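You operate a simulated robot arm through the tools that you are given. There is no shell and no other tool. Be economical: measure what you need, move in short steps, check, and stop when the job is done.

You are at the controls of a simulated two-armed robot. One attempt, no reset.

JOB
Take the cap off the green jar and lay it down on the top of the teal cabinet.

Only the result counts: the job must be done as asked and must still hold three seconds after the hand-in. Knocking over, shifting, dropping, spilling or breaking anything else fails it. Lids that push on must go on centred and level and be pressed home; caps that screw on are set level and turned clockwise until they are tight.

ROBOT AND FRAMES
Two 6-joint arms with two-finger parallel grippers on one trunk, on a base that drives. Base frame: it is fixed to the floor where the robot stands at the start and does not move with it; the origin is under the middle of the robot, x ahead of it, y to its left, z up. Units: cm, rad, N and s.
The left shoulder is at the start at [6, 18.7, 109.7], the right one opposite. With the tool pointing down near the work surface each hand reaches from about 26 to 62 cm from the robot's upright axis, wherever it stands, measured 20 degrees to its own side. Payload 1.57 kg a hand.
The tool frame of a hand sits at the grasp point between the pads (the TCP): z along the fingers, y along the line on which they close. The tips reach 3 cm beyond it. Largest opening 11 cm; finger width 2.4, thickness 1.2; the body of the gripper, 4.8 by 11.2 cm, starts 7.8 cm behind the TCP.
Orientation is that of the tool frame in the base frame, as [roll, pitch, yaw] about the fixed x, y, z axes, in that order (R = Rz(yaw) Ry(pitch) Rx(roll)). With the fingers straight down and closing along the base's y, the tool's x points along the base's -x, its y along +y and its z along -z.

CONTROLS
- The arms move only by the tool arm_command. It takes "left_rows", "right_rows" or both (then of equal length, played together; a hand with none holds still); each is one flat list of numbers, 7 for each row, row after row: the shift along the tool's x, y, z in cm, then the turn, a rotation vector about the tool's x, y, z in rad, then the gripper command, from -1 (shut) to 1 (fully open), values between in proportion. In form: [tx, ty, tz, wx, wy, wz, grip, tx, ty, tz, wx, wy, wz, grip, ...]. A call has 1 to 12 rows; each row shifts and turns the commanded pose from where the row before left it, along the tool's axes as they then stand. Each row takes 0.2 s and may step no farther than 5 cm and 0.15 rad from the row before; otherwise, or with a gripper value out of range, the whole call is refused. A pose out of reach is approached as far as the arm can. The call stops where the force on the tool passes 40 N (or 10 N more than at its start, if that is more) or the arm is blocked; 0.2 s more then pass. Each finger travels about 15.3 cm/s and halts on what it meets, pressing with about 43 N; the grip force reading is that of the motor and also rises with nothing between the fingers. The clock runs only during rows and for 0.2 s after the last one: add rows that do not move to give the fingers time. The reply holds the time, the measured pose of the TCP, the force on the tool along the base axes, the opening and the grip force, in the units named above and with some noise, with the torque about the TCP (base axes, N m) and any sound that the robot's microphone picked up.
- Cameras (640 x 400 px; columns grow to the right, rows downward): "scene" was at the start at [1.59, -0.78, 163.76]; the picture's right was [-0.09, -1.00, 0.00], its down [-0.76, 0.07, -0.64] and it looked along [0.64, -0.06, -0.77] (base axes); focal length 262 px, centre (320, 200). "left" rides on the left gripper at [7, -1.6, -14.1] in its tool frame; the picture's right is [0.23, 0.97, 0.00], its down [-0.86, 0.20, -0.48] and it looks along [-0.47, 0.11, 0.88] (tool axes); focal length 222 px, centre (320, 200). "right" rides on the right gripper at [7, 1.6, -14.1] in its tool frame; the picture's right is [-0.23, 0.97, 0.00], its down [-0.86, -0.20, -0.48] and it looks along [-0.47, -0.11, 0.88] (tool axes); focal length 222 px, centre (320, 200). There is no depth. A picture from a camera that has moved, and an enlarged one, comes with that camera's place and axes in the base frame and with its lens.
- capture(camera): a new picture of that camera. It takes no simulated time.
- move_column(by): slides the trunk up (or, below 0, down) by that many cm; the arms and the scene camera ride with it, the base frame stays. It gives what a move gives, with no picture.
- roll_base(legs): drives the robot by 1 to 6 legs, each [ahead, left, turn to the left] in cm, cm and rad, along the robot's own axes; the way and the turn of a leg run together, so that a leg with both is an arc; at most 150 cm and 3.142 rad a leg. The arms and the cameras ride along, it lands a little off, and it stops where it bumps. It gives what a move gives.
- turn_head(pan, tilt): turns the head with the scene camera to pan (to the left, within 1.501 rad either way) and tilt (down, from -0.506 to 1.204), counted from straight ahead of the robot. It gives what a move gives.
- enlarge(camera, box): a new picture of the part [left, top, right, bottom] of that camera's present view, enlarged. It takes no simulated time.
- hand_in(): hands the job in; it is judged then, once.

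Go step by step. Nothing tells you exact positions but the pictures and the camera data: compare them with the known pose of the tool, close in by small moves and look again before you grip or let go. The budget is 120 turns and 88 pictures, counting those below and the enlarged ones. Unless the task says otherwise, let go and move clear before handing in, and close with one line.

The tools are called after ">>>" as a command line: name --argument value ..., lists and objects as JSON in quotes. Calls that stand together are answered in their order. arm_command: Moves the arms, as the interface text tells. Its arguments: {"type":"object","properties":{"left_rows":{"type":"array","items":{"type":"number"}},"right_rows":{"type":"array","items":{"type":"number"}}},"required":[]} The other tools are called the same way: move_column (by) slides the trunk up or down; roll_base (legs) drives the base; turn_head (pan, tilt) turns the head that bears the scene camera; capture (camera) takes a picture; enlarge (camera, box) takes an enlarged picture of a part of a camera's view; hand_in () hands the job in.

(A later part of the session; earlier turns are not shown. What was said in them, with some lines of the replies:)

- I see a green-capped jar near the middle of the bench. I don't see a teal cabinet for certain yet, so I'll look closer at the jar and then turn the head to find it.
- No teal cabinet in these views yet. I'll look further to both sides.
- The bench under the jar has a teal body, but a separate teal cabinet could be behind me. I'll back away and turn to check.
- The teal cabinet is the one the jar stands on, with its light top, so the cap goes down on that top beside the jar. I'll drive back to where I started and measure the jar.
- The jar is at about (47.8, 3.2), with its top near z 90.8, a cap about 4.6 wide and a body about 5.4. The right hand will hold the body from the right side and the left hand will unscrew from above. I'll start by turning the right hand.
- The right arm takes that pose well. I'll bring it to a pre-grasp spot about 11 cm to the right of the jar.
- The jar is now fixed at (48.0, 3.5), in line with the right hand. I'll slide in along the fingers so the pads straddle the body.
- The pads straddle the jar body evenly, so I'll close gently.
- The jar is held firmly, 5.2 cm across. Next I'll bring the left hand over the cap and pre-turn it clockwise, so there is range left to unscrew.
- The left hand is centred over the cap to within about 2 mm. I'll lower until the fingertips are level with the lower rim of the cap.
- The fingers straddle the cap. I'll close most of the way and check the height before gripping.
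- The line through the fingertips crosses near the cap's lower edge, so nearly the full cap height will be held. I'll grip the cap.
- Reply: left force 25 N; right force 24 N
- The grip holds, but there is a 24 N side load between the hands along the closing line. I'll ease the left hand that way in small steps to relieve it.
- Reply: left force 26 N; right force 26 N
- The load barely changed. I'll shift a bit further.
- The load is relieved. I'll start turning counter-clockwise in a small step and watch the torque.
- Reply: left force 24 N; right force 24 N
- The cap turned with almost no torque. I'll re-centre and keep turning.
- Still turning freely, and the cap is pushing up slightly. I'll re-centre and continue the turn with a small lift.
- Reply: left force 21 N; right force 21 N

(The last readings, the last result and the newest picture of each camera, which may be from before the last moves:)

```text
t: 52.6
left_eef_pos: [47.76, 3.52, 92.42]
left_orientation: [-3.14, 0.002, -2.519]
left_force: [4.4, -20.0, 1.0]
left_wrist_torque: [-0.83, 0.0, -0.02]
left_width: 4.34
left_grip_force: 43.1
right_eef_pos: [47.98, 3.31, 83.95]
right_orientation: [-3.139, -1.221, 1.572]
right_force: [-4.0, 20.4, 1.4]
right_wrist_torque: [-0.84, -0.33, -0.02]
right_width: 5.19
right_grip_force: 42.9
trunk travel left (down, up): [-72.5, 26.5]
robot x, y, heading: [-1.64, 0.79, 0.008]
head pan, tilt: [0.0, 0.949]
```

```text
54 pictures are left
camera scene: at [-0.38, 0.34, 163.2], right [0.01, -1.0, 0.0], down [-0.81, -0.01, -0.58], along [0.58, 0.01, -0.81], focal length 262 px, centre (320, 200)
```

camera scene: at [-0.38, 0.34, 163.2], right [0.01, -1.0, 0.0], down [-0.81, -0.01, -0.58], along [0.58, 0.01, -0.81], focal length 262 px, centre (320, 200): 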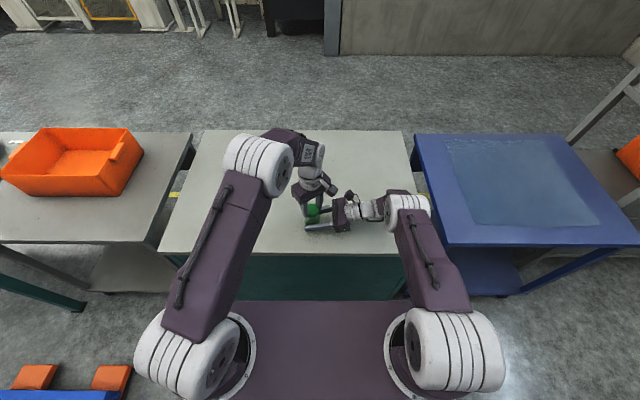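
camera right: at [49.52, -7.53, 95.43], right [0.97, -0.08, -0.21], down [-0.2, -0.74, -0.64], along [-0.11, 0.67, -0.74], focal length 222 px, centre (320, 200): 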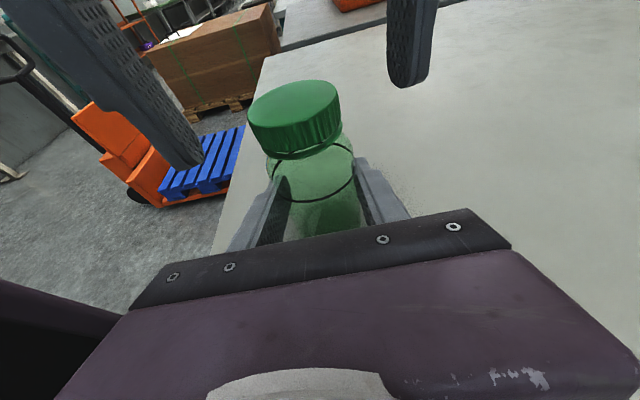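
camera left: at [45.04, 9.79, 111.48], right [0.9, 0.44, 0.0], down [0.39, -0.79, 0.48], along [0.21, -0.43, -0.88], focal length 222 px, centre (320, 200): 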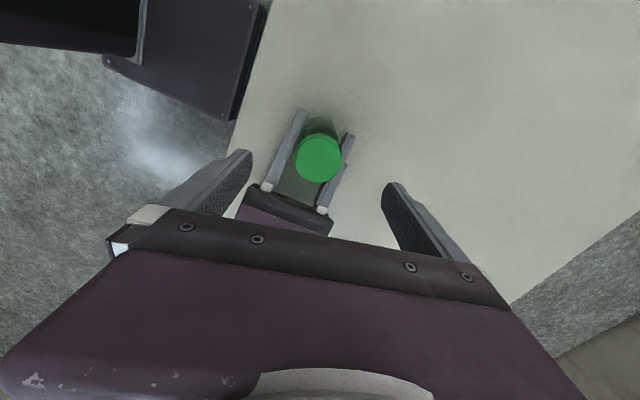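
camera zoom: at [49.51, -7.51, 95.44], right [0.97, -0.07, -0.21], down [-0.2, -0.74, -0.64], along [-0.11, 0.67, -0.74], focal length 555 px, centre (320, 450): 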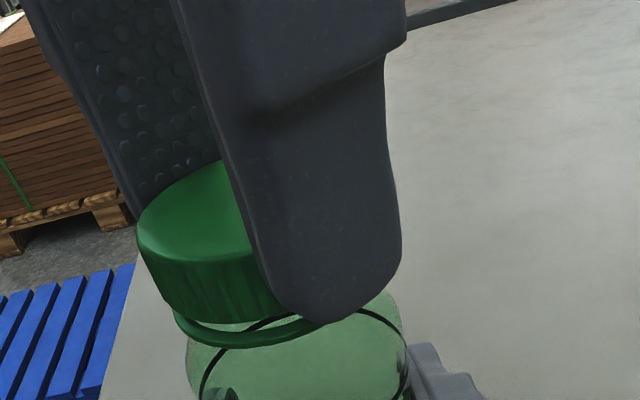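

The cap is lifting as it turns; the gap over the ring has grown. I'll re-centre and turn further.

>>> arm_command --left_rows '[0.08, -0.2, 0, 0, 0, 0, -1, 0, 0, -0.008, 0, 0, -0.13, -1, 0, 0, -0.008, 0, 0, -0.13, -1, 0, 0, -0.008, 0, 0, -0.13, -1, 0, 0, -0.008, 0, 0, -0.13, -1, 0, 0, -0.008, 0, 0, -0.13, -1, 0, 0, -0.008, 0, 0, -0.13, -1, 0, 0, -0.008, 0, 0, -0.13, -1, 0, 0, -0.008, 0, 0, -0.13, -1, 0, 0, 0, 0, 0, 0, -1]'

>>> enlarge --camera "right" --box '[192, 20, 448, 180]'

```text
t: 54.8
left_eef_pos: [47.72, 3.32, 92.37]
left_orientation: [-3.14, -0.001, -1.478]
left_force: [20.5, 16.1, -0.2]
left_wrist_torque: [0.42, -0.37, -0.03]
left_width: 4.32
left_grip_force: 43.0
right_eef_pos: [47.69, 3.24, 83.81]
right_orientation: [-3.139, -1.221, 1.573]
right_force: [-15.6, -17.7, 7.1]
right_wrist_torque: [1.03, -1.33, 0.01]
right_width: 5.19
right_grip_force: 43.2
trunk travel left (down, up): [-72.5, 26.5]
robot x, y, heading: [-1.65, 0.47, 0.009]
head pan, tilt: [0.0, 0.949]
```

```text
2.50 times, centred on (320, 100) of right
camera zoom: at [49.47, -7.58, 95.43], right [0.97, -0.08, -0.21], down [-0.2, -0.74, -0.64], along [-0.11, 0.67, -0.74], focal length 555 px, centre (320, 450)
```

zoom: 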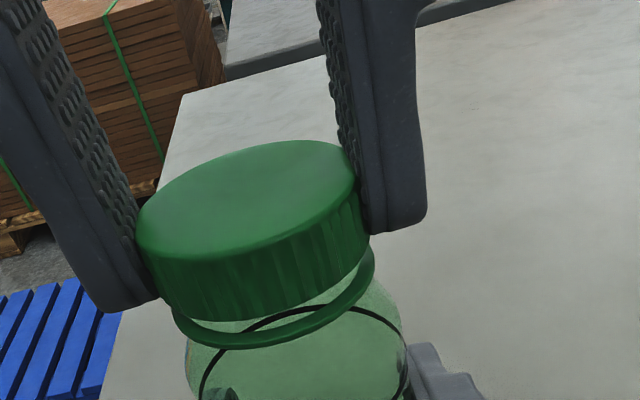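

The cap has clearly risen about 2 mm. I'll re-centre and go on turning as far as the wrist allows.

>>> arm_command --left_rows '[-0.15, -0.2, 0, 0, 0, 0, -1, 0, 0, -0.008, 0, 0, -0.13, -1, 0, 0, -0.008, 0, 0, -0.13, -1, 0, 0, -0.008, 0, 0, -0.13, -1, 0, 0, -0.008, 0, 0, -0.13, -1, 0, 0, -0.008, 0, 0, -0.13, -1, 0, 0, -0.008, 0, 0, -0.13, -1, 0, 0, -0.008, 0, 0, -0.13, -1, 0, 0, -0.008, 0, 0, -0.13, -1, 0, 0, 0, 0, 0, 0, -1]'

>>> enlarge --camera "right" --box '[192, 20, 448, 180]'

```text
t: 57.0
left_eef_pos: [48.04, 4.17, 92.63]
left_orientation: [3.129, -0.002, -0.446]
left_force: [-5.9, -24.8, 7.3]
left_wrist_torque: [-0.87, 0.24, 0.06]
left_width: 4.35
left_grip_force: 42.8
left hand out of reach, approached as far as the arm can: row 9
right_eef_pos: [47.84, 3.39, 83.95]
right_orientation: [3.138, -1.221, 1.578]
right_force: [7.4, 26.4, 0.3]
right_wrist_torque: [-1.11, 0.17, -0.06]
right_width: 5.15
right_grip_force: 43.3
trunk travel left (down, up): [-72.5, 26.5]
robot x, y, heading: [-1.87, 0.5, 0.009]
head pan, tilt: [0.0, 0.949]
```

```text
2.50 times, centred on (320, 100) of right
camera zoom: at [49.54, -7.47, 95.5], right [0.97, -0.08, -0.21], down [-0.2, -0.74, -0.64], along [-0.11, 0.67, -0.74], focal length 555 px, centre (320, 450)
```

zoom: 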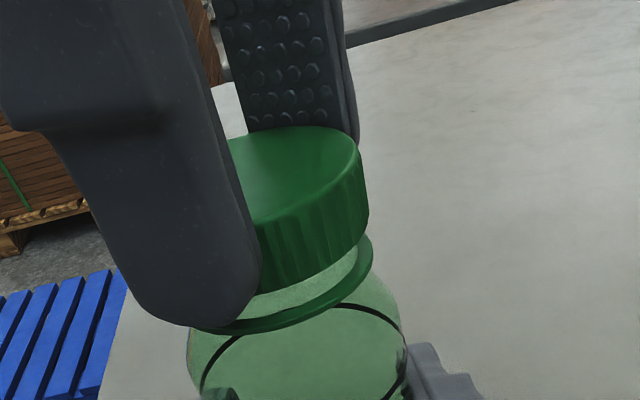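

The left wrist is at its limit and the cap is about 3 to 4 mm up. I'll let go, lift, turn the hand back and take a new grip.

>>> arm_command --left_rows '[0, 0, 0, 0, 0, 0, -0.1, 0, 0, 0, 0, 0, 0, 0.1, 0, 0, 0, 0, 0, 0, 0.3, 0, 0, -1.5, 0, 0, 0, 0.3, 0, 0, -2, 0, 0, 0, 0.3, 0, 0, 0, 0, 0, 0.14, 0.5, 0, 0, 0, 0, 0, 0.14, 0.5, 0, 0, 0, 0, 0, 0.14, 0.5, 0, 0, 0, 0, 0, 0.14, 0.5, 0, 0, 0, 0, 0, 0.14, 0.5, 0, 0, 0, 0, 0, 0.14, 0.5]'

>>> enlarge --camera "right" --box '[192, 20, 448, 180]'

```text
t: 59.4
left_eef_pos: [48.03, 4.18, 96.12]
left_orientation: [3.141, 0.0, -1.283]
left_force: [-0.7, 0.4, -0.3]
left_wrist_torque: [0.01, -0.01, -0.03]
left_width: 8.26
left_grip_force: 0.1
right_eef_pos: [47.83, 3.17, 83.91]
right_orientation: [3.138, -1.223, 1.573]
right_force: [1.9, -1.6, 11.1]
right_wrist_torque: [0.14, -0.11, -0.05]
right_width: 5.16
right_grip_force: 43.1
trunk travel left (down, up): [-72.5, 26.5]
robot x, y, heading: [-1.89, 0.4, 0.009]
head pan, tilt: [0.0, 0.949]
```

```text
2.50 times, centred on (320, 100) of right
camera zoom: at [49.47, -7.56, 95.48], right [0.97, -0.08, -0.21], down [-0.2, -0.74, -0.64], along [-0.11, 0.67, -0.74], focal length 555 px, centre (320, 450)
```

zoom: 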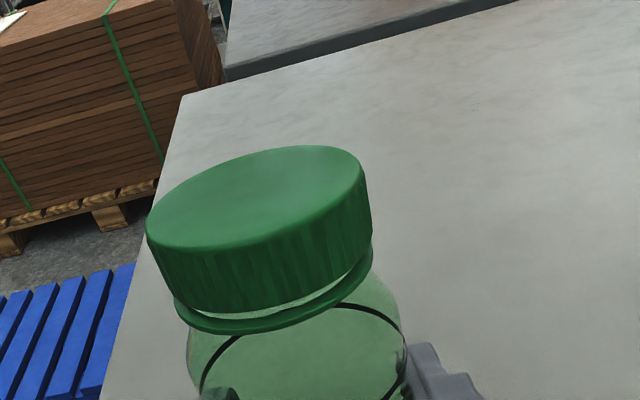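

The cap settled back a little and may be sitting loose. I'll look closely.

>>> enlarge --camera "right" --box '[240, 70, 368, 150]'

>>> enlarge --camera "scene" --box '[280, 190, 360, 240]'

```text
5.00 times, centred on (304, 110) of right
camera zoom: at [49.47, -7.56, 95.48], right [0.97, -0.08, -0.21], down [-0.2, -0.74, -0.64], along [-0.11, 0.67, -0.74], focal length 1111 px, centre (400, 650)
```

zoom: 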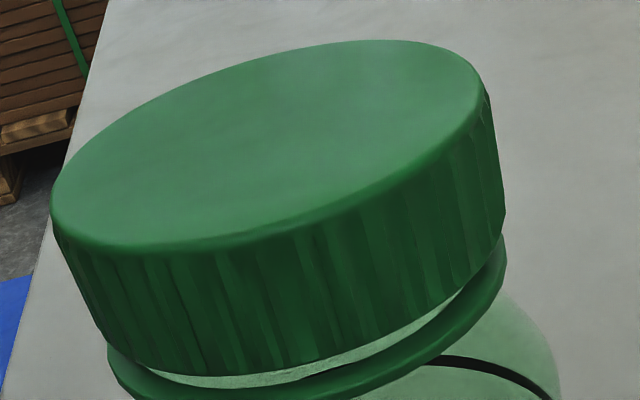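

```text
8.00 times, centred on (320, 215) of scene
camera zoom: at [-0.48, 0.29, 163.21], right [0.01, -1.0, 0.0], down [-0.81, -0.01, -0.58], along [0.58, 0.01, -0.81], focal length 2092 px, centre (320, 80)
```

zoom: 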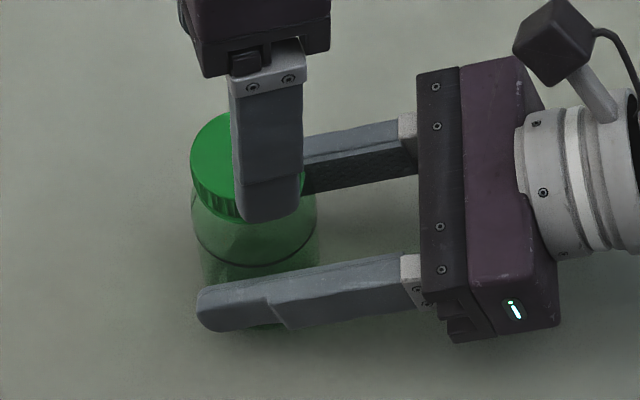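

The cap still seems to sit on its threads, slightly raised. I'll wind the left wrist fully back so there is a whole further turn available.

>>> arm_command --left_rows '[0, 0, 0, 0, 0, 0.139, 0.5, 0, 0, 0, 0, 0, 0.139, 0.5, 0, 0, 0, 0, 0, 0.139, 0.5, 0, 0, 0, 0, 0, 0.139, 0.5, 0, 0, 0, 0, 0, 0.139, 0.5, 0, 0, 0, 0, 0, 0.139, 0.5, 0, 0, 0, 0, 0, 0.139, 0.5, 0, 0, 0, 0, 0, 0.139, 0.5, 0, 0, 0, 0, 0, 0.139, 0.5, 0, 0, 0, 0, 0, 0.139, 0.5, 0, 0, 0, 0, 0, 0.139, 0.5]'

>>> arm_command --left_rows '[0, 0, 0, 0, 0, 0.139, 0.5, 0, 0, 0, 0, 0, 0.139, 0.5, 0, 0, 0, 0, 0, 0.139, 0.5, 0, 0, 0, 0, 0, 0.139, 0.5, 0, 0, 0, 0, 0, 0.139, 0.5, 0, 0, 0, 0, 0, 0.139, 0.5, 0, 0, 0, 0, 0, 0.139, 0.5, 0, 0, 0, 0, 0, 0.139, 0.5, 0, 0, 0, 0, 0, 0.139, 0.5, 0, 0, 0, 0, 0, 0.139, 0.5, 0, 0, 0, 0, 0, 0.139, 0.5, 0, 0, 0, 0, 0, 0, 0.5]'

>>> capture --camera "left"

```text
t: 61.8
left_eef_pos: [48.05, 4.04, 95.97]
left_orientation: [3.14, 0.001, -2.811]
left_force: [0.7, -0.5, 0.3]
left_wrist_torque: [-0.02, 0.01, -0.01]
left_width: 8.27
left_grip_force: 0.1
right_eef_pos: [47.75, 3.37, 83.87]
right_orientation: [3.139, -1.222, 1.574]
right_force: [0.6, -0.7, 10.7]
right_wrist_torque: [0.23, -0.02, -0.02]
right_width: 5.18
right_grip_force: 42.5
trunk travel left (down, up): [-72.5, 26.5]
robot x, y, heading: [-1.24, 0.22, 0.012]
head pan, tilt: [0.0, 0.949]
```

```text
t: 64.4
left_eef_pos: [48.08, 4.16, 95.99]
left_orientation: [3.141, 0.0, 1.945]
left_force: [0.3, -0.6, 0.2]
left_wrist_torque: [-0.01, 0.03, -0.02]
left_width: 8.28
left_grip_force: 0.0
right_eef_pos: [47.71, 3.31, 83.94]
right_orientation: [3.139, -1.221, 1.574]
right_force: [-0.4, -0.3, 8.0]
right_wrist_torque: [0.21, 0.01, 0.01]
right_width: 5.13
right_grip_force: 42.9
trunk travel left (down, up): [-72.5, 26.5]
robot x, y, heading: [-1.47, 0.58, 0.005]
head pan, tilt: [0.0, 0.949]
```

```text
48 pictures are left
camera left: at [44.13, 10.1, 110.2], right [0.82, 0.57, 0.0], down [0.5, -0.72, 0.48], along [0.27, -0.39, -0.88], focal length 222 px, centre (320, 200)
```

left: 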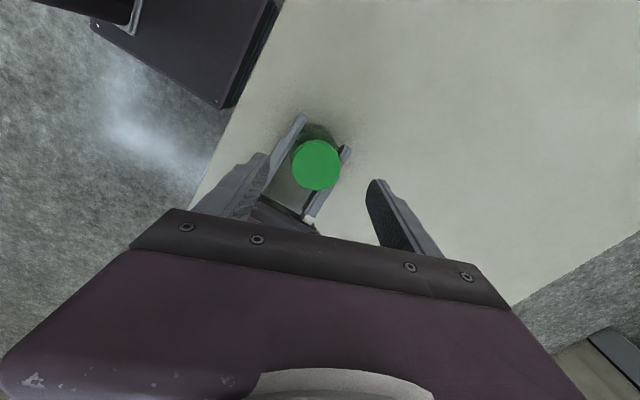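

When the wrist hit its limit, the hand pulled the cap about 5 mm to the left and tilted the jar slightly in the right grip. I'll re-grip the cap where it is now, then ease it back upright.

>>> arm_command --left_rows '[0.1, -0.25, 1.2, 0, 0, 0, 0.5, 0, 0, 1.3, 0, 0, 0, 0.5, 0, 0, 1.2, 0, 0, 0, 0.3, 0, 0, 0, 0, 0, 0, 0.0, 0, 0, 0, 0, 0, 0, -0.1]'

>>> enlarge --camera "right" --box '[192, 20, 448, 180]'

```text
t: 65.6
left_eef_pos: [47.86, 4.27, 92.31]
left_orientation: [3.141, -0.001, 1.945]
left_force: [-0.4, 0.2, -0.9]
left_wrist_torque: [-0.01, -0.03, 0.02]
left_width: 4.96
left_grip_force: 0.1
right_eef_pos: [47.68, 3.34, 83.9]
right_orientation: [3.14, -1.222, 1.575]
right_force: [-1.0, -0.8, 7.6]
right_wrist_torque: [0.17, 0.05, 0.01]
right_width: 5.13
right_grip_force: 43.5
trunk travel left (down, up): [-72.5, 26.5]
robot x, y, heading: [-1.58, 0.25, 0.012]
head pan, tilt: [0.0, 0.949]
```

```text
2.50 times, centred on (320, 100) of right
camera zoom: at [49.46, -7.54, 95.47], right [0.97, -0.08, -0.21], down [-0.2, -0.74, -0.64], along [-0.11, 0.67, -0.74], focal length 555 px, centre (320, 450)
```

zoom: 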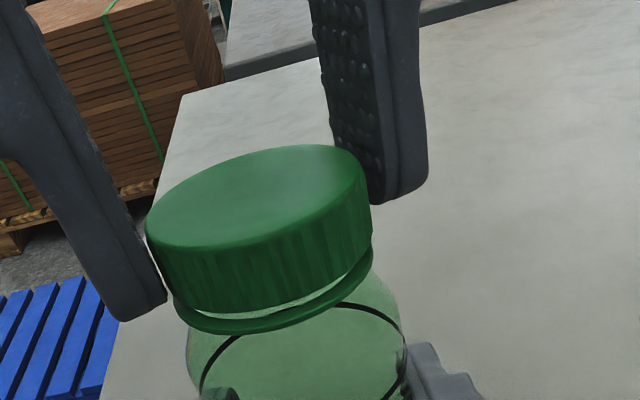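

The fingers are at cap height with small gaps. I'll nudge to centre, grip, and check the forces.

>>> arm_command --left_rows '[0, 0.08, 0, 0, 0, 0, -0.15, 0, 0, 0, 0, 0, 0, -0.2, 0, 0, 0, 0, 0, 0, -0.3, 0, 0, 0, 0, 0, 0, -1, 0, 0, 0, 0, 0, 0, -1]'

```text
t: 66.8
left_eef_pos: [47.82, 4.24, 92.18]
left_orientation: [3.14, -0.002, 1.946]
left_force: [-8.5, -4.3, 0.5]
left_wrist_torque: [-0.09, 0.2, -0.04]
left_width: 4.3
left_grip_force: 43.4
right_eef_pos: [47.76, 3.33, 83.95]
right_orientation: [3.141, -1.223, 1.575]
right_force: [6.2, 3.4, 4.7]
right_wrist_torque: [-0.06, 0.57, 0.0]
right_width: 5.13
right_grip_force: 42.7
trunk travel left (down, up): [-72.5, 26.5]
robot x, y, heading: [-1.32, 0.38, 0.011]
head pan, tilt: [0.0, 0.949]
```

>>> arm_command --left_rows '[-0.22, -0.11, 0, 0, 0, 0, -1, -0.22, -0.11, 0, 0, 0, 0, -1, 0, 0, 0, 0, 0, 0, -1]'

>>> enlarge --camera "right" --box '[192, 20, 448, 180]'

```text
t: 67.6
left_eef_pos: [47.76, 3.88, 92.31]
left_orientation: [3.141, 0.0, 1.946]
left_force: [-6.1, 19.4, -0.2]
left_wrist_torque: [0.54, 0.13, -0.06]
left_width: 4.3
left_grip_force: 42.8
right_eef_pos: [47.84, 3.18, 83.93]
right_orientation: [3.139, -1.221, 1.573]
right_force: [5.4, -19.4, 4.4]
right_wrist_torque: [1.21, 0.37, 0.01]
right_width: 5.17
right_grip_force: 43.4
trunk travel left (down, up): [-72.5, 26.5]
robot x, y, heading: [-1.64, 0.21, 0.011]
head pan, tilt: [0.0, 0.949]
```

```text
2.50 times, centred on (320, 100) of right
camera zoom: at [49.52, -7.62, 95.45], right [0.97, -0.08, -0.21], down [-0.2, -0.74, -0.64], along [-0.11, 0.67, -0.74], focal length 555 px, centre (320, 450)
```

zoom: 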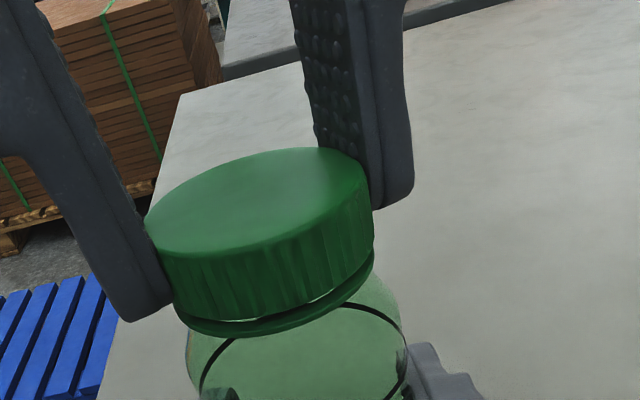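

>>> arm_command --left_rows '[-0.2, -0.1, 0, 0, 0, 0, -1, 0, 0, 0, 0, 0, 0, -1]'

```text
t: 68.2
left_eef_pos: [47.81, 3.59, 92.41]
left_orientation: [-3.138, -0.002, 1.946]
left_force: [-10.2, 23.4, 3.5]
left_wrist_torque: [0.76, 0.29, 0.09]
left_width: 4.32
left_grip_force: 43.1
right_eef_pos: [47.92, 3.24, 83.91]
right_orientation: [-3.141, -1.22, 1.573]
right_force: [10.2, -24.0, -1.8]
right_wrist_torque: [1.17, 0.56, -0.12]
right_width: 5.14
right_grip_force: 43.4
trunk travel left (down, up): [-72.5, 26.5]
robot x, y, heading: [-1.59, 0.57, 0.009]
head pan, tilt: [0.0, 0.949]
```

The jar is back upright, since the push on its base is gone. I'll relax a little and continue unscrewing.

>>> arm_command --left_rows '[0.12, 0, 0, 0, 0, 0, -1, 0, 0, 0, 0, 0, -0.13, -1, 0, 0, -0.008, 0, 0, -0.13, -1, 0, 0, -0.008, 0, 0, -0.13, -1, 0, 0, -0.008, 0, 0, -0.13, -1, 0, 0, -0.008, 0, 0, -0.13, -1, 0, 0, -0.008, 0, 0, -0.13, -1, 0, 0, -0.008, 0, 0, -0.13, -1, 0, 0, -0.008, 0, 0, -0.13, -1, 0, 0, 0, 0, 0, 0, -1]'

>>> enlarge --camera "right" --box '[192, 20, 448, 180]'

```text
t: 70.4
left_eef_pos: [47.7, 3.65, 92.36]
left_orientation: [-3.14, 0.0, 2.989]
left_force: [-17.4, -4.3, 4.0]
left_wrist_torque: [-0.04, 0.46, -0.09]
left_width: 4.31
left_grip_force: 43.1
right_eef_pos: [47.79, 3.42, 83.87]
right_orientation: [3.141, -1.222, 1.573]
right_force: [17.9, 3.9, -3.4]
right_wrist_torque: [-0.3, 0.96, 0.02]
right_width: 5.12
right_grip_force: 42.6
trunk travel left (down, up): [-72.5, 26.5]
robot x, y, heading: [-1.67, 0.34, 0.007]
head pan, tilt: [0.0, 0.949]
```

```text
2.50 times, centred on (320, 100) of right
camera zoom: at [49.56, -7.51, 95.45], right [0.97, -0.08, -0.21], down [-0.2, -0.74, -0.64], along [-0.11, 0.67, -0.74], focal length 555 px, centre (320, 450)
```

zoom: 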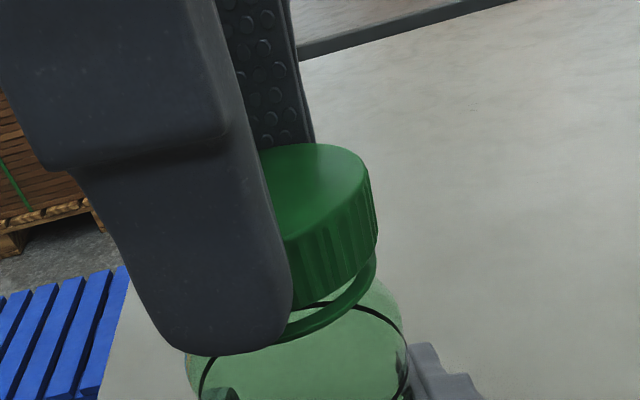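

I'll re-centre against the side load and test whether the cap is free with a small lift.

>>> arm_command --left_rows '[0.17, 0.04, 0, 0, 0, 0, -1, 0, 0, -0.1, 0, 0, 0, -1, 0, 0, -0.1, 0, 0, 0, -1, 0, 0, 0, 0, 0, 0, -1]'

>>> enlarge --camera "right" --box '[192, 20, 448, 180]'

```text
t: 71.4
left_eef_pos: [47.72, 3.64, 92.56]
left_orientation: [3.14, 0.001, 2.986]
left_force: [-6.8, -17.3, -10.0]
left_wrist_torque: [-0.24, 0.11, -0.01]
left_width: 4.35
left_grip_force: 43.0
right_eef_pos: [47.82, 3.31, 83.88]
right_orientation: [3.141, -1.223, 1.574]
right_force: [6.0, 17.2, 9.1]
right_wrist_torque: [-1.19, 0.47, -0.02]
right_width: 5.12
right_grip_force: 43.2
trunk travel left (down, up): [-72.5, 26.5]
robot x, y, heading: [-1.5, 0.35, 0.004]
head pan, tilt: [0.0, 0.949]
```

```text
2.50 times, centred on (320, 100) of right
camera zoom: at [49.52, -7.5, 95.44], right [0.97, -0.07, -0.21], down [-0.2, -0.74, -0.64], along [-0.11, 0.67, -0.74], focal length 555 px, centre (320, 450)
```

zoom: 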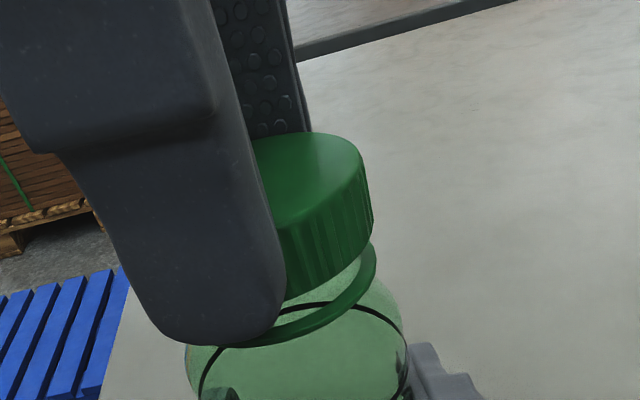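

The cap is coming up, with only light resistance. I'll ease the side load and lift a little more while turning.

>>> arm_command --left_rows '[0.05, -0.16, 0, 0, 0, 0, -1, 0, 0, -0.05, 0, 0, -0.1, -1, 0, 0, -0.05, 0, 0, -0.1, -1, 0, 0, -0.05, 0, 0, -0.1, -1, 0, 0, -0.05, 0, 0, -0.1, -1, 0, 0, 0, 0, 0, 0, -1]'

>>> enlarge --camera "right" --box '[192, 20, 448, 180]'

```text
t: 72.8
left_eef_pos: [47.53, 3.57, 92.79]
left_orientation: [3.141, 0.001, -2.895]
left_force: [-0.9, -4.9, -1.0]
left_wrist_torque: [-0.11, 0.02, 0.02]
left_width: 4.32
left_grip_force: 42.8
right_eef_pos: [47.77, 3.34, 83.8]
right_orientation: [-3.138, -1.222, 1.57]
right_force: [1.5, 5.1, 0.5]
right_wrist_torque: [-0.32, 0.06, -0.02]
right_width: 5.12
right_grip_force: 43.2
trunk travel left (down, up): [-72.5, 26.5]
robot x, y, heading: [-1.66, 0.58, 0.008]
head pan, tilt: [0.0, 0.949]
```

```text
2.50 times, centred on (320, 100) of right
camera zoom: at [49.5, -7.54, 95.39], right [0.97, -0.08, -0.21], down [-0.2, -0.74, -0.64], along [-0.11, 0.67, -0.74], focal length 555 px, centre (320, 450)
```

zoom: 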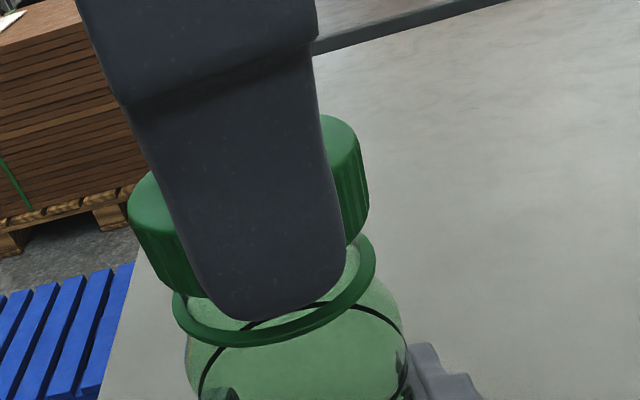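

The cap looks free of the thread, with hardly any force left. I'll lift it straight up.

>>> arm_command --left_rows '[0, 0, -0.3, 0, 0, 0, -1, 0, 0, -0.3, 0, 0, 0, -1, 0, 0, -0.5, 0, 0, 0, -1, 0, 0, -1, 0, 0, 0, -1, 0, 0, -2, 0, 0, 0, -1, 0, 0, -2, 0, 0, 0, -1, 0, 0, 0, 0, 0, 0, -1]'

>>> capture --camera "right"

>>> capture --camera "left"

>>> capture --camera "scene"

```text
t: 74.4
left_eef_pos: [47.6, 3.68, 98.76]
left_orientation: [3.141, 0.0, -2.898]
left_force: [0.8, -0.5, -0.8]
left_wrist_torque: [-0.01, -0.02, 0.0]
left_width: 4.32
left_grip_force: 42.7
right_eef_pos: [47.96, 3.32, 83.83]
right_orientation: [-3.141, -1.221, 1.571]
right_force: [0.2, -0.4, -0.4]
right_wrist_torque: [-0.02, 0.0, 0.02]
right_width: 5.14
right_grip_force: 42.7
trunk travel left (down, up): [-72.5, 26.5]
robot x, y, heading: [-1.66, 0.54, 0.01]
head pan, tilt: [0.0, 0.949]
```

```text
42 pictures are left
camera right: at [49.55, -7.53, 95.41], right [0.97, -0.08, -0.21], down [-0.2, -0.74, -0.64], along [-0.11, 0.67, -0.74], focal length 222 px, centre (320, 200)
```

right: 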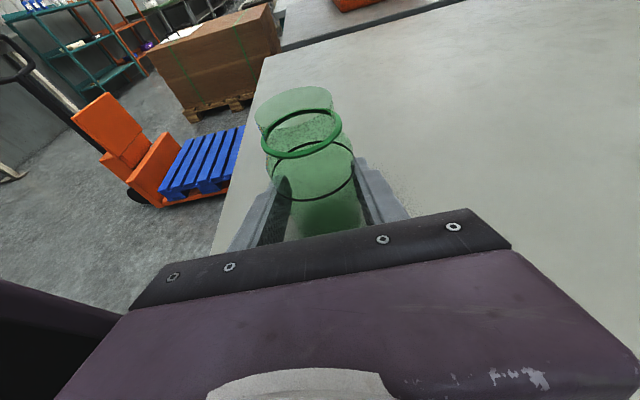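

```text
41 pictures are left
camera left: at [41.33, 0.27, 113.05], right [-0.46, 0.89, 0.0], down [0.78, 0.4, 0.48], along [0.43, 0.22, -0.88], focal length 222 px, centre (320, 200)
```

left: 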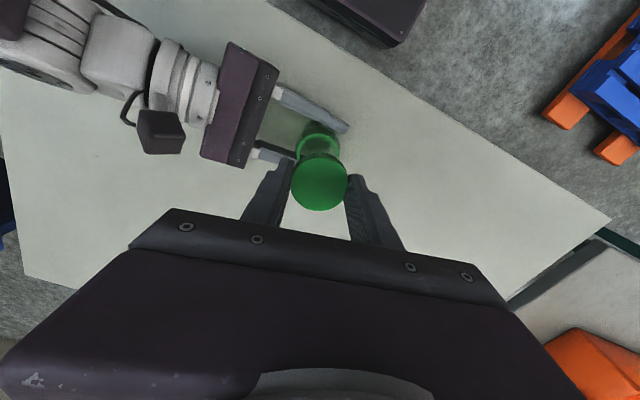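

```text
40 pictures are left
camera scene: at [-0.32, 0.35, 163.2], right [0.01, -1.0, 0.0], down [-0.81, -0.01, -0.58], along [0.58, 0.01, -0.81], focal length 262 px, centre (320, 200)
```

scene: 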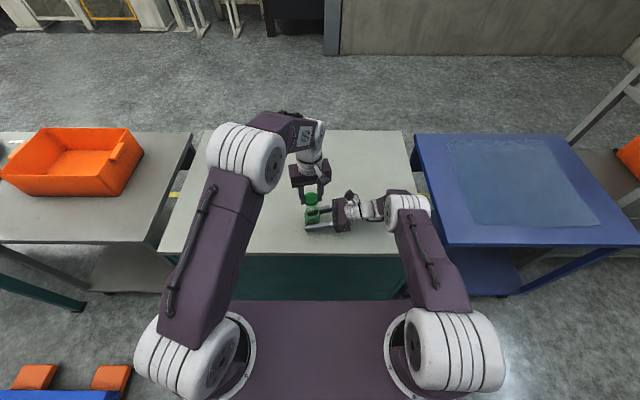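

The cap is off and the jar stands open, still held by the right hand. I'll carry the cap left to about (49.5, 18) and lower it close to the cabinet top.

>>> arm_command --left_rows '[-1.32, 3.28, 0, 0, 0, 0, -1, -1.32, 3.28, 0, 0, 0, 0, -1, -1.32, 3.28, 0, 0, 0, 0, -1, -1.32, 3.28, 0, 0, 0, 0, -1, 0, 0, 3, 0, 0, 0, -1, 0, 0, 3, 0, 0, 0, -1, 0, 0, 3, 0, 0, 0, -1, 0, 0, 3, 0, 0, 0, -1, 0, 0, 0, 0, 0, 0, -1]'

>>> capture --camera "left"

>>> enlarge --camera "scene" --box '[220, 170, 380, 270]'

```text
t: 76.4
left_eef_pos: [49.51, 17.58, 86.74]
left_orientation: [3.141, 0.0, -2.898]
left_force: [-0.4, 0.6, -0.5]
left_wrist_torque: [0.01, 0.05, 0.01]
left_width: 4.33
left_grip_force: 43.2
right_eef_pos: [47.81, 3.21, 83.87]
right_orientation: [3.141, -1.222, 1.573]
right_force: [-0.3, -0.6, -1.1]
right_wrist_torque: [0.02, 0.0, 0.01]
right_width: 5.12
right_grip_force: 42.9
trunk travel left (down, up): [-72.5, 26.5]
robot x, y, heading: [-1.7, 0.43, 0.008]
head pan, tilt: [0.0, 0.949]
```

```text
39 pictures are left
camera left: at [43.37, 14.29, 100.98], right [-0.46, 0.89, 0.0], down [0.78, 0.4, 0.48], along [0.43, 0.22, -0.88], focal length 222 px, centre (320, 200)
```

left: 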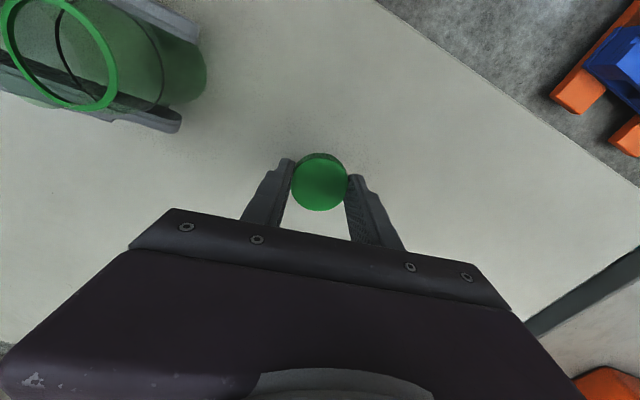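

```text
4.00 times, centred on (300, 220) of scene
camera zoom: at [-0.4, 0.35, 163.2], right [0.01, -1.0, 0.0], down [-0.81, -0.01, -0.58], along [0.58, 0.01, -0.81], focal length 1046 px, centre (400, 120)
```

zoom: 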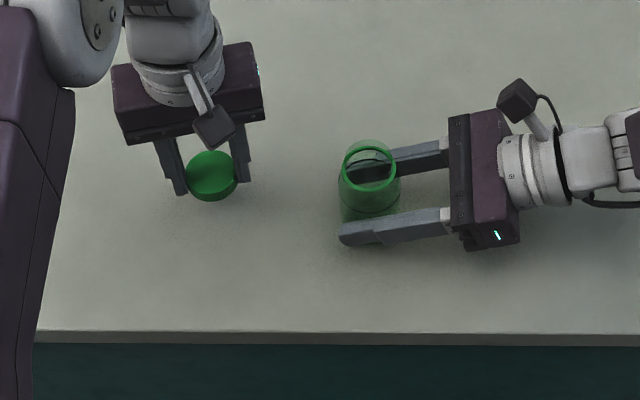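

The cap hangs level over clear surface. I'll lower it slowly until it touches.

>>> arm_command --left_rows '[0, 0, 1.5, 0, 0, 0, -1, 0, 0, 1, 0, 0, 0, -1, 0, 0, 0.5, 0, 0, 0, -1, 0, 0, 0.2, 0, 0, 0, -1, 0, 0, 0.1, 0, 0, 0, -1, 0, 0, 0.1, 0, 0, 0, -1, 0, 0, 0, 0, 0, 0, -1]'

```text
t: 78.0
left_eef_pos: [49.64, 17.69, 83.47]
left_orientation: [-3.14, 0.001, -2.898]
left_force: [0.6, -0.5, -0.1]
left_wrist_torque: [0.0, -0.01, 0.0]
left_width: 4.31
left_grip_force: 43.5
right_eef_pos: [47.9, 3.29, 83.8]
right_orientation: [3.142, -1.221, 1.572]
right_force: [-0.2, 0.5, -0.4]
right_wrist_torque: [0.02, 0.0, 0.02]
right_width: 5.16
right_grip_force: 42.4
trunk travel left (down, up): [-72.5, 26.5]
robot x, y, heading: [-1.94, 0.33, 0.011]
head pan, tilt: [0.0, 0.949]
```

>>> arm_command --left_rows '[0, 0, 0.1, 0, 0, 0, -1, 0, 0, 0.1, 0, 0, 0, -1, 0, 0, 0.1, 0, 0, 0, -1, 0, 0, 0.1, 0, 0, 0, -1, 0, 0, 0, 0, 0, 0, -1]'

>>> enlarge --camera "left" --box '[240, 130, 400, 230]'

```text
t: 79.2
left_eef_pos: [49.66, 17.55, 83.0]
left_orientation: [3.142, -0.001, -2.895]
left_force: [0.1, 0.7, 1.4]
left_wrist_torque: [0.02, 0.01, 0.0]
left_width: 4.3
left_grip_force: 43.5
right_eef_pos: [47.7, 3.27, 83.89]
right_orientation: [-3.141, -1.221, 1.573]
right_force: [-0.6, -0.4, 0.9]
right_wrist_torque: [0.0, 0.01, 0.0]
right_width: 5.15
right_grip_force: 43.4
trunk travel left (down, up): [-72.5, 26.5]
robot x, y, heading: [-1.45, 0.45, 0.007]
head pan, tilt: [0.0, 0.949]
```

```text
4.00 times, centred on (320, 180) of left
camera zoom: at [43.37, 14.26, 97.25], right [-0.46, 0.89, 0.0], down [0.78, 0.4, 0.48], along [0.43, 0.22, -0.88], focal length 888 px, centre (320, 280)
```

zoom: 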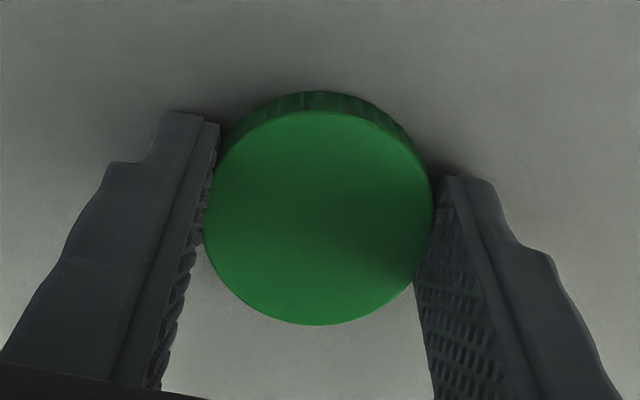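

The cap is at the surface, with first contact felt. I'll go one more millimetre down, then open slowly.

>>> arm_command --left_rows '[0, 0, 0.08, 0, 0, 0, -1, 0, 0, 0, 0, 0, 0, -1]'

>>> arm_command --left_rows '[0, 0, 0, 0, 0, 0, -0.2, 0, 0, 0, 0, 0, 0, -0.1, 0, 0, 0, 0, 0, 0, 0.1, 0, 0, 0, 0, 0, 0, 0.4, 0, 0, 0, 0, 0, 0, 0.5]'

>>> capture --camera "left"

```text
t: 79.8
left_eef_pos: [49.64, 17.64, 83.12]
left_orientation: [-3.142, 0.002, -2.897]
left_force: [0.0, 2.4, 5.6]
left_wrist_torque: [0.02, 0.09, 0.05]
left_width: 4.33
left_grip_force: 42.9
right_eef_pos: [47.77, 3.15, 83.9]
right_orientation: [-3.141, -1.223, 1.572]
right_force: [0.2, 0.5, 0.0]
right_wrist_torque: [-0.02, 0.01, 0.0]
right_width: 5.16
right_grip_force: 42.9
trunk travel left (down, up): [-72.5, 26.5]
robot x, y, heading: [-1.51, 0.78, 0.009]
head pan, tilt: [0.0, 0.949]
```

```text
t: 81.0
left_eef_pos: [49.61, 17.52, 82.96]
left_orientation: [-3.141, 0.0, -2.898]
left_force: [-0.6, 0.3, 2.6]
left_wrist_torque: [-0.1, 0.0, -0.01]
left_width: 8.19
left_grip_force: 0.1
right_eef_pos: [47.76, 3.25, 83.83]
right_orientation: [-3.141, -1.221, 1.574]
right_force: [-0.1, 0.8, -0.3]
right_wrist_torque: [-0.01, -0.01, 0.01]
right_width: 5.13
right_grip_force: 43.1
trunk travel left (down, up): [-72.5, 26.5]
robot x, y, heading: [-1.55, 0.7, 0.007]
head pan, tilt: [0.0, 0.949]
```

```text
36 pictures are left
camera left: at [43.37, 14.21, 97.19], right [-0.46, 0.89, 0.0], down [0.78, 0.4, 0.48], along [0.43, 0.22, -0.88], focal length 222 px, centre (320, 200)
```

left: 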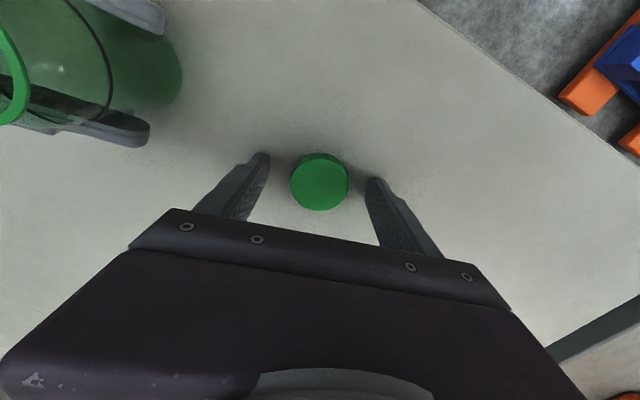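

The cap lies flat on the cabinet top. I'll raise the left hand clear and then open the right hand slowly to free the jar.

>>> arm_command --left_rows '[0, 0, -2, 0, 0, 0, 0.5, 0, 0, -4, 0, 0, 0, 0.5, 0, 0, -4, 0, 0, 0, 0.5, 0, 0, -4, 0, 0, 0, 0.5]'

>>> enlarge --camera "scene" --box '[220, 170, 380, 270]'

>>> enlarge --camera "right" --box '[192, 60, 448, 220]'

```text
t: 82.0
left_eef_pos: [49.33, 17.67, 97.04]
left_orientation: [-3.141, -0.001, -2.896]
left_force: [-0.1, -0.1, -0.8]
left_wrist_torque: [-0.01, 0.01, 0.02]
left_width: 8.26
left_grip_force: 0.0
right_eef_pos: [47.85, 3.26, 83.96]
right_orientation: [3.14, -1.221, 1.575]
right_force: [-0.6, -0.5, -0.7]
right_wrist_torque: [-0.01, -0.01, -0.03]
right_width: 5.13
right_grip_force: 42.4
trunk travel left (down, up): [-72.5, 26.5]
robot x, y, heading: [-1.52, -0.12, 0.008]
head pan, tilt: [0.0, 0.949]
```

```text
4.00 times, centred on (300, 220) of scene
camera zoom: at [-0.46, 0.32, 163.2], right [0.01, -1.0, 0.0], down [-0.81, -0.01, -0.58], along [0.58, 0.01, -0.81], focal length 1046 px, centre (400, 120)
```

zoom: 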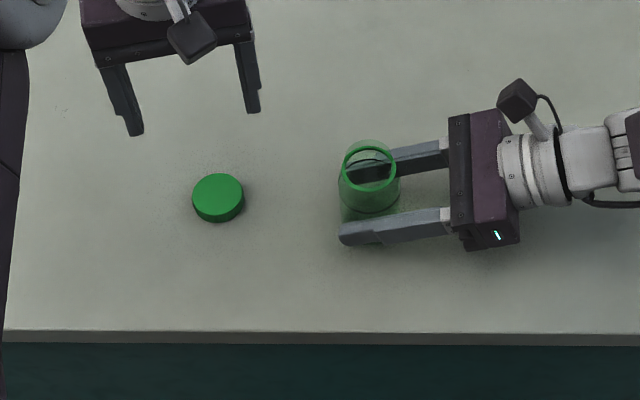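

```text
2.50 times, centred on (320, 140) of right
camera zoom: at [49.47, -7.55, 95.45], right [0.97, -0.08, -0.21], down [-0.2, -0.74, -0.64], along [-0.11, 0.67, -0.74], focal length 555 px, centre (320, 350)
```

zoom: 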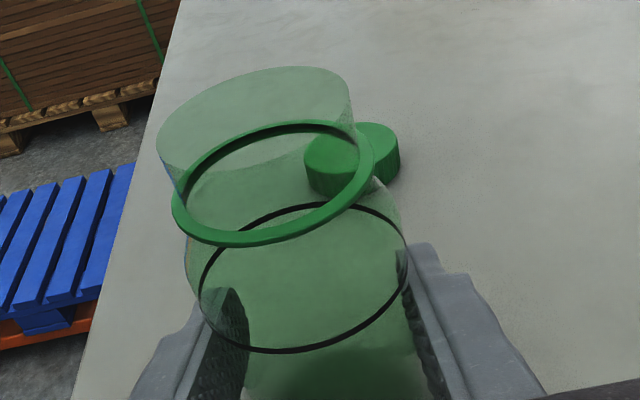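

Before releasing, I'll lower the jar gently to make sure it's standing on the top.

>>> arm_command --right_rows '[-0.047, 0, 0.017, 0, 0, 0, -1, -0.047, 0, 0.017, 0, 0, 0, -1, 0, 0, 0, 0, 0, 0, -1]'

```text
t: 82.8
left_eef_pos: [49.41, 17.55, 97.01]
left_orientation: [-3.141, 0.0, -2.897]
left_force: [0.8, 0.9, -0.1]
left_wrist_torque: [-0.02, -0.02, 0.03]
left_width: 8.26
left_grip_force: 0.0
right_eef_pos: [47.91, 3.33, 83.91]
right_orientation: [3.138, -1.223, 1.574]
right_force: [0.6, -2.1, 5.6]
right_wrist_torque: [-0.16, 0.01, 0.03]
right_width: 5.13
right_grip_force: 42.4
trunk travel left (down, up): [-72.5, 26.5]
robot x, y, heading: [-1.38, 0.58, 0.006]
head pan, tilt: [0.0, 0.949]
```

The jar is on the surface, with about 5 N of contact. I'll open the right hand slowly and evenly.

>>> arm_command --right_rows '[0, 0, 0, 0, 0, 0, -0.06, 0, 0, 0, 0, 0, 0, -0.02, 0, 0, 0, 0, 0, 0, 0.05, 0, 0, 0, 0, 0, 0, 0.2, 0, 0, 0, 0, 0, 0, 0.6, 0, 0, 0, 0, 0, 0, 0.9, 0, 0, 0, 0, 0, 0, 0.9]'

>>> capture --camera "right"

>>> enlarge --camera "scene" --box '[220, 170, 380, 270]'

```text
t: 84.4
left_eef_pos: [49.43, 17.59, 96.88]
left_orientation: [3.141, -0.001, -2.899]
left_force: [0.2, -0.5, 0.3]
left_wrist_torque: [-0.01, 0.0, 0.02]
left_width: 8.23
left_grip_force: 0.1
right_eef_pos: [47.84, 3.26, 83.77]
right_orientation: [-3.14, -1.22, 1.572]
right_force: [-0.2, 0.4, -0.3]
right_wrist_torque: [0.0, 0.03, 0.01]
right_width: 10.48
right_grip_force: 0.1
trunk travel left (down, up): [-72.5, 26.5]
robot x, y, heading: [-1.69, 0.61, 0.007]
head pan, tilt: [0.0, 0.949]
```

```text
33 pictures are left
camera right: at [49.55, -7.51, 95.32], right [0.97, -0.08, -0.21], down [-0.2, -0.74, -0.64], along [-0.11, 0.67, -0.74], focal length 222 px, centre (320, 200)
```

right: 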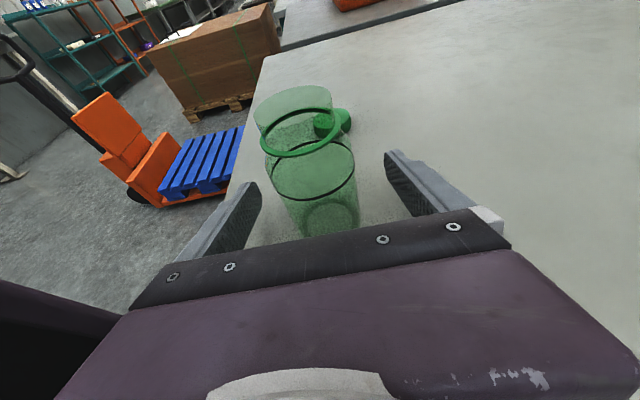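

```text
4.00 times, centred on (300, 220) of scene
camera zoom: at [-0.36, 0.35, 163.2], right [0.01, -1.0, 0.0], down [-0.81, -0.01, -0.58], along [0.58, 0.01, -0.81], focal length 1046 px, centre (400, 120)
```

zoom: 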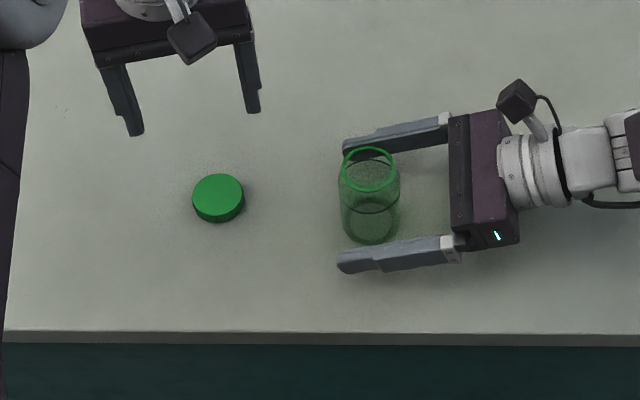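

The jar stands upright on its own. I'll back the right hand straight out.

>>> arm_command --right_rows '[0, 0, -2, 0, 0, 0, 0.9, 0, 0, -3, 0, 0, 0, 0.9, 0, 0, -3, 0, 0, 0, 0.9, 0, 0, -3, 0, 0, 0, 0.9, 0, 0, -3, 0, 0, 0, 0.9, 0, 0, 0, 0, 0, 0, 0.9]'

>>> enlarge --camera "scene" --box '[220, 170, 380, 270]'

```text
t: 85.8
left_eef_pos: [49.32, 17.59, 96.88]
left_orientation: [3.142, 0.0, -2.899]
left_force: [0.1, 0.1, -0.2]
left_wrist_torque: [0.01, 0.0, 0.0]
left_width: 8.22
left_grip_force: 0.2
right_eef_pos: [48.0, -10.07, 88.6]
right_orientation: [3.142, -1.221, 1.572]
right_force: [-0.3, 0.1, -0.6]
right_wrist_torque: [0.01, -0.01, 0.01]
right_width: 10.44
right_grip_force: 0.1
trunk travel left (down, up): [-72.5, 26.5]
robot x, y, heading: [-1.52, 0.66, 0.01]
head pan, tilt: [0.0, 0.949]
```

```text
4.00 times, centred on (300, 220) of scene
camera zoom: at [-0.34, 0.41, 163.2], right [0.01, -1.0, 0.0], down [-0.81, -0.01, -0.58], along [0.58, 0.0, -0.81], focal length 1046 px, centre (400, 120)
```

zoom: 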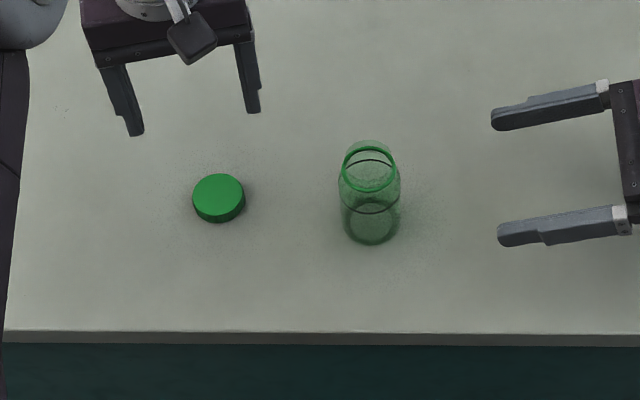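

The open jar stands upright, the cap lies flat on the top of the teal cabinet, and both hands are clear. I'll hand in.

>>> hand_in

```text
The job is handed in.
```

I unscrewed the cap from the green jar and laid it flat on the teal cabinet's top, about 14 cm to the left of the open jar, which stands upright where it was; the job is handed in.
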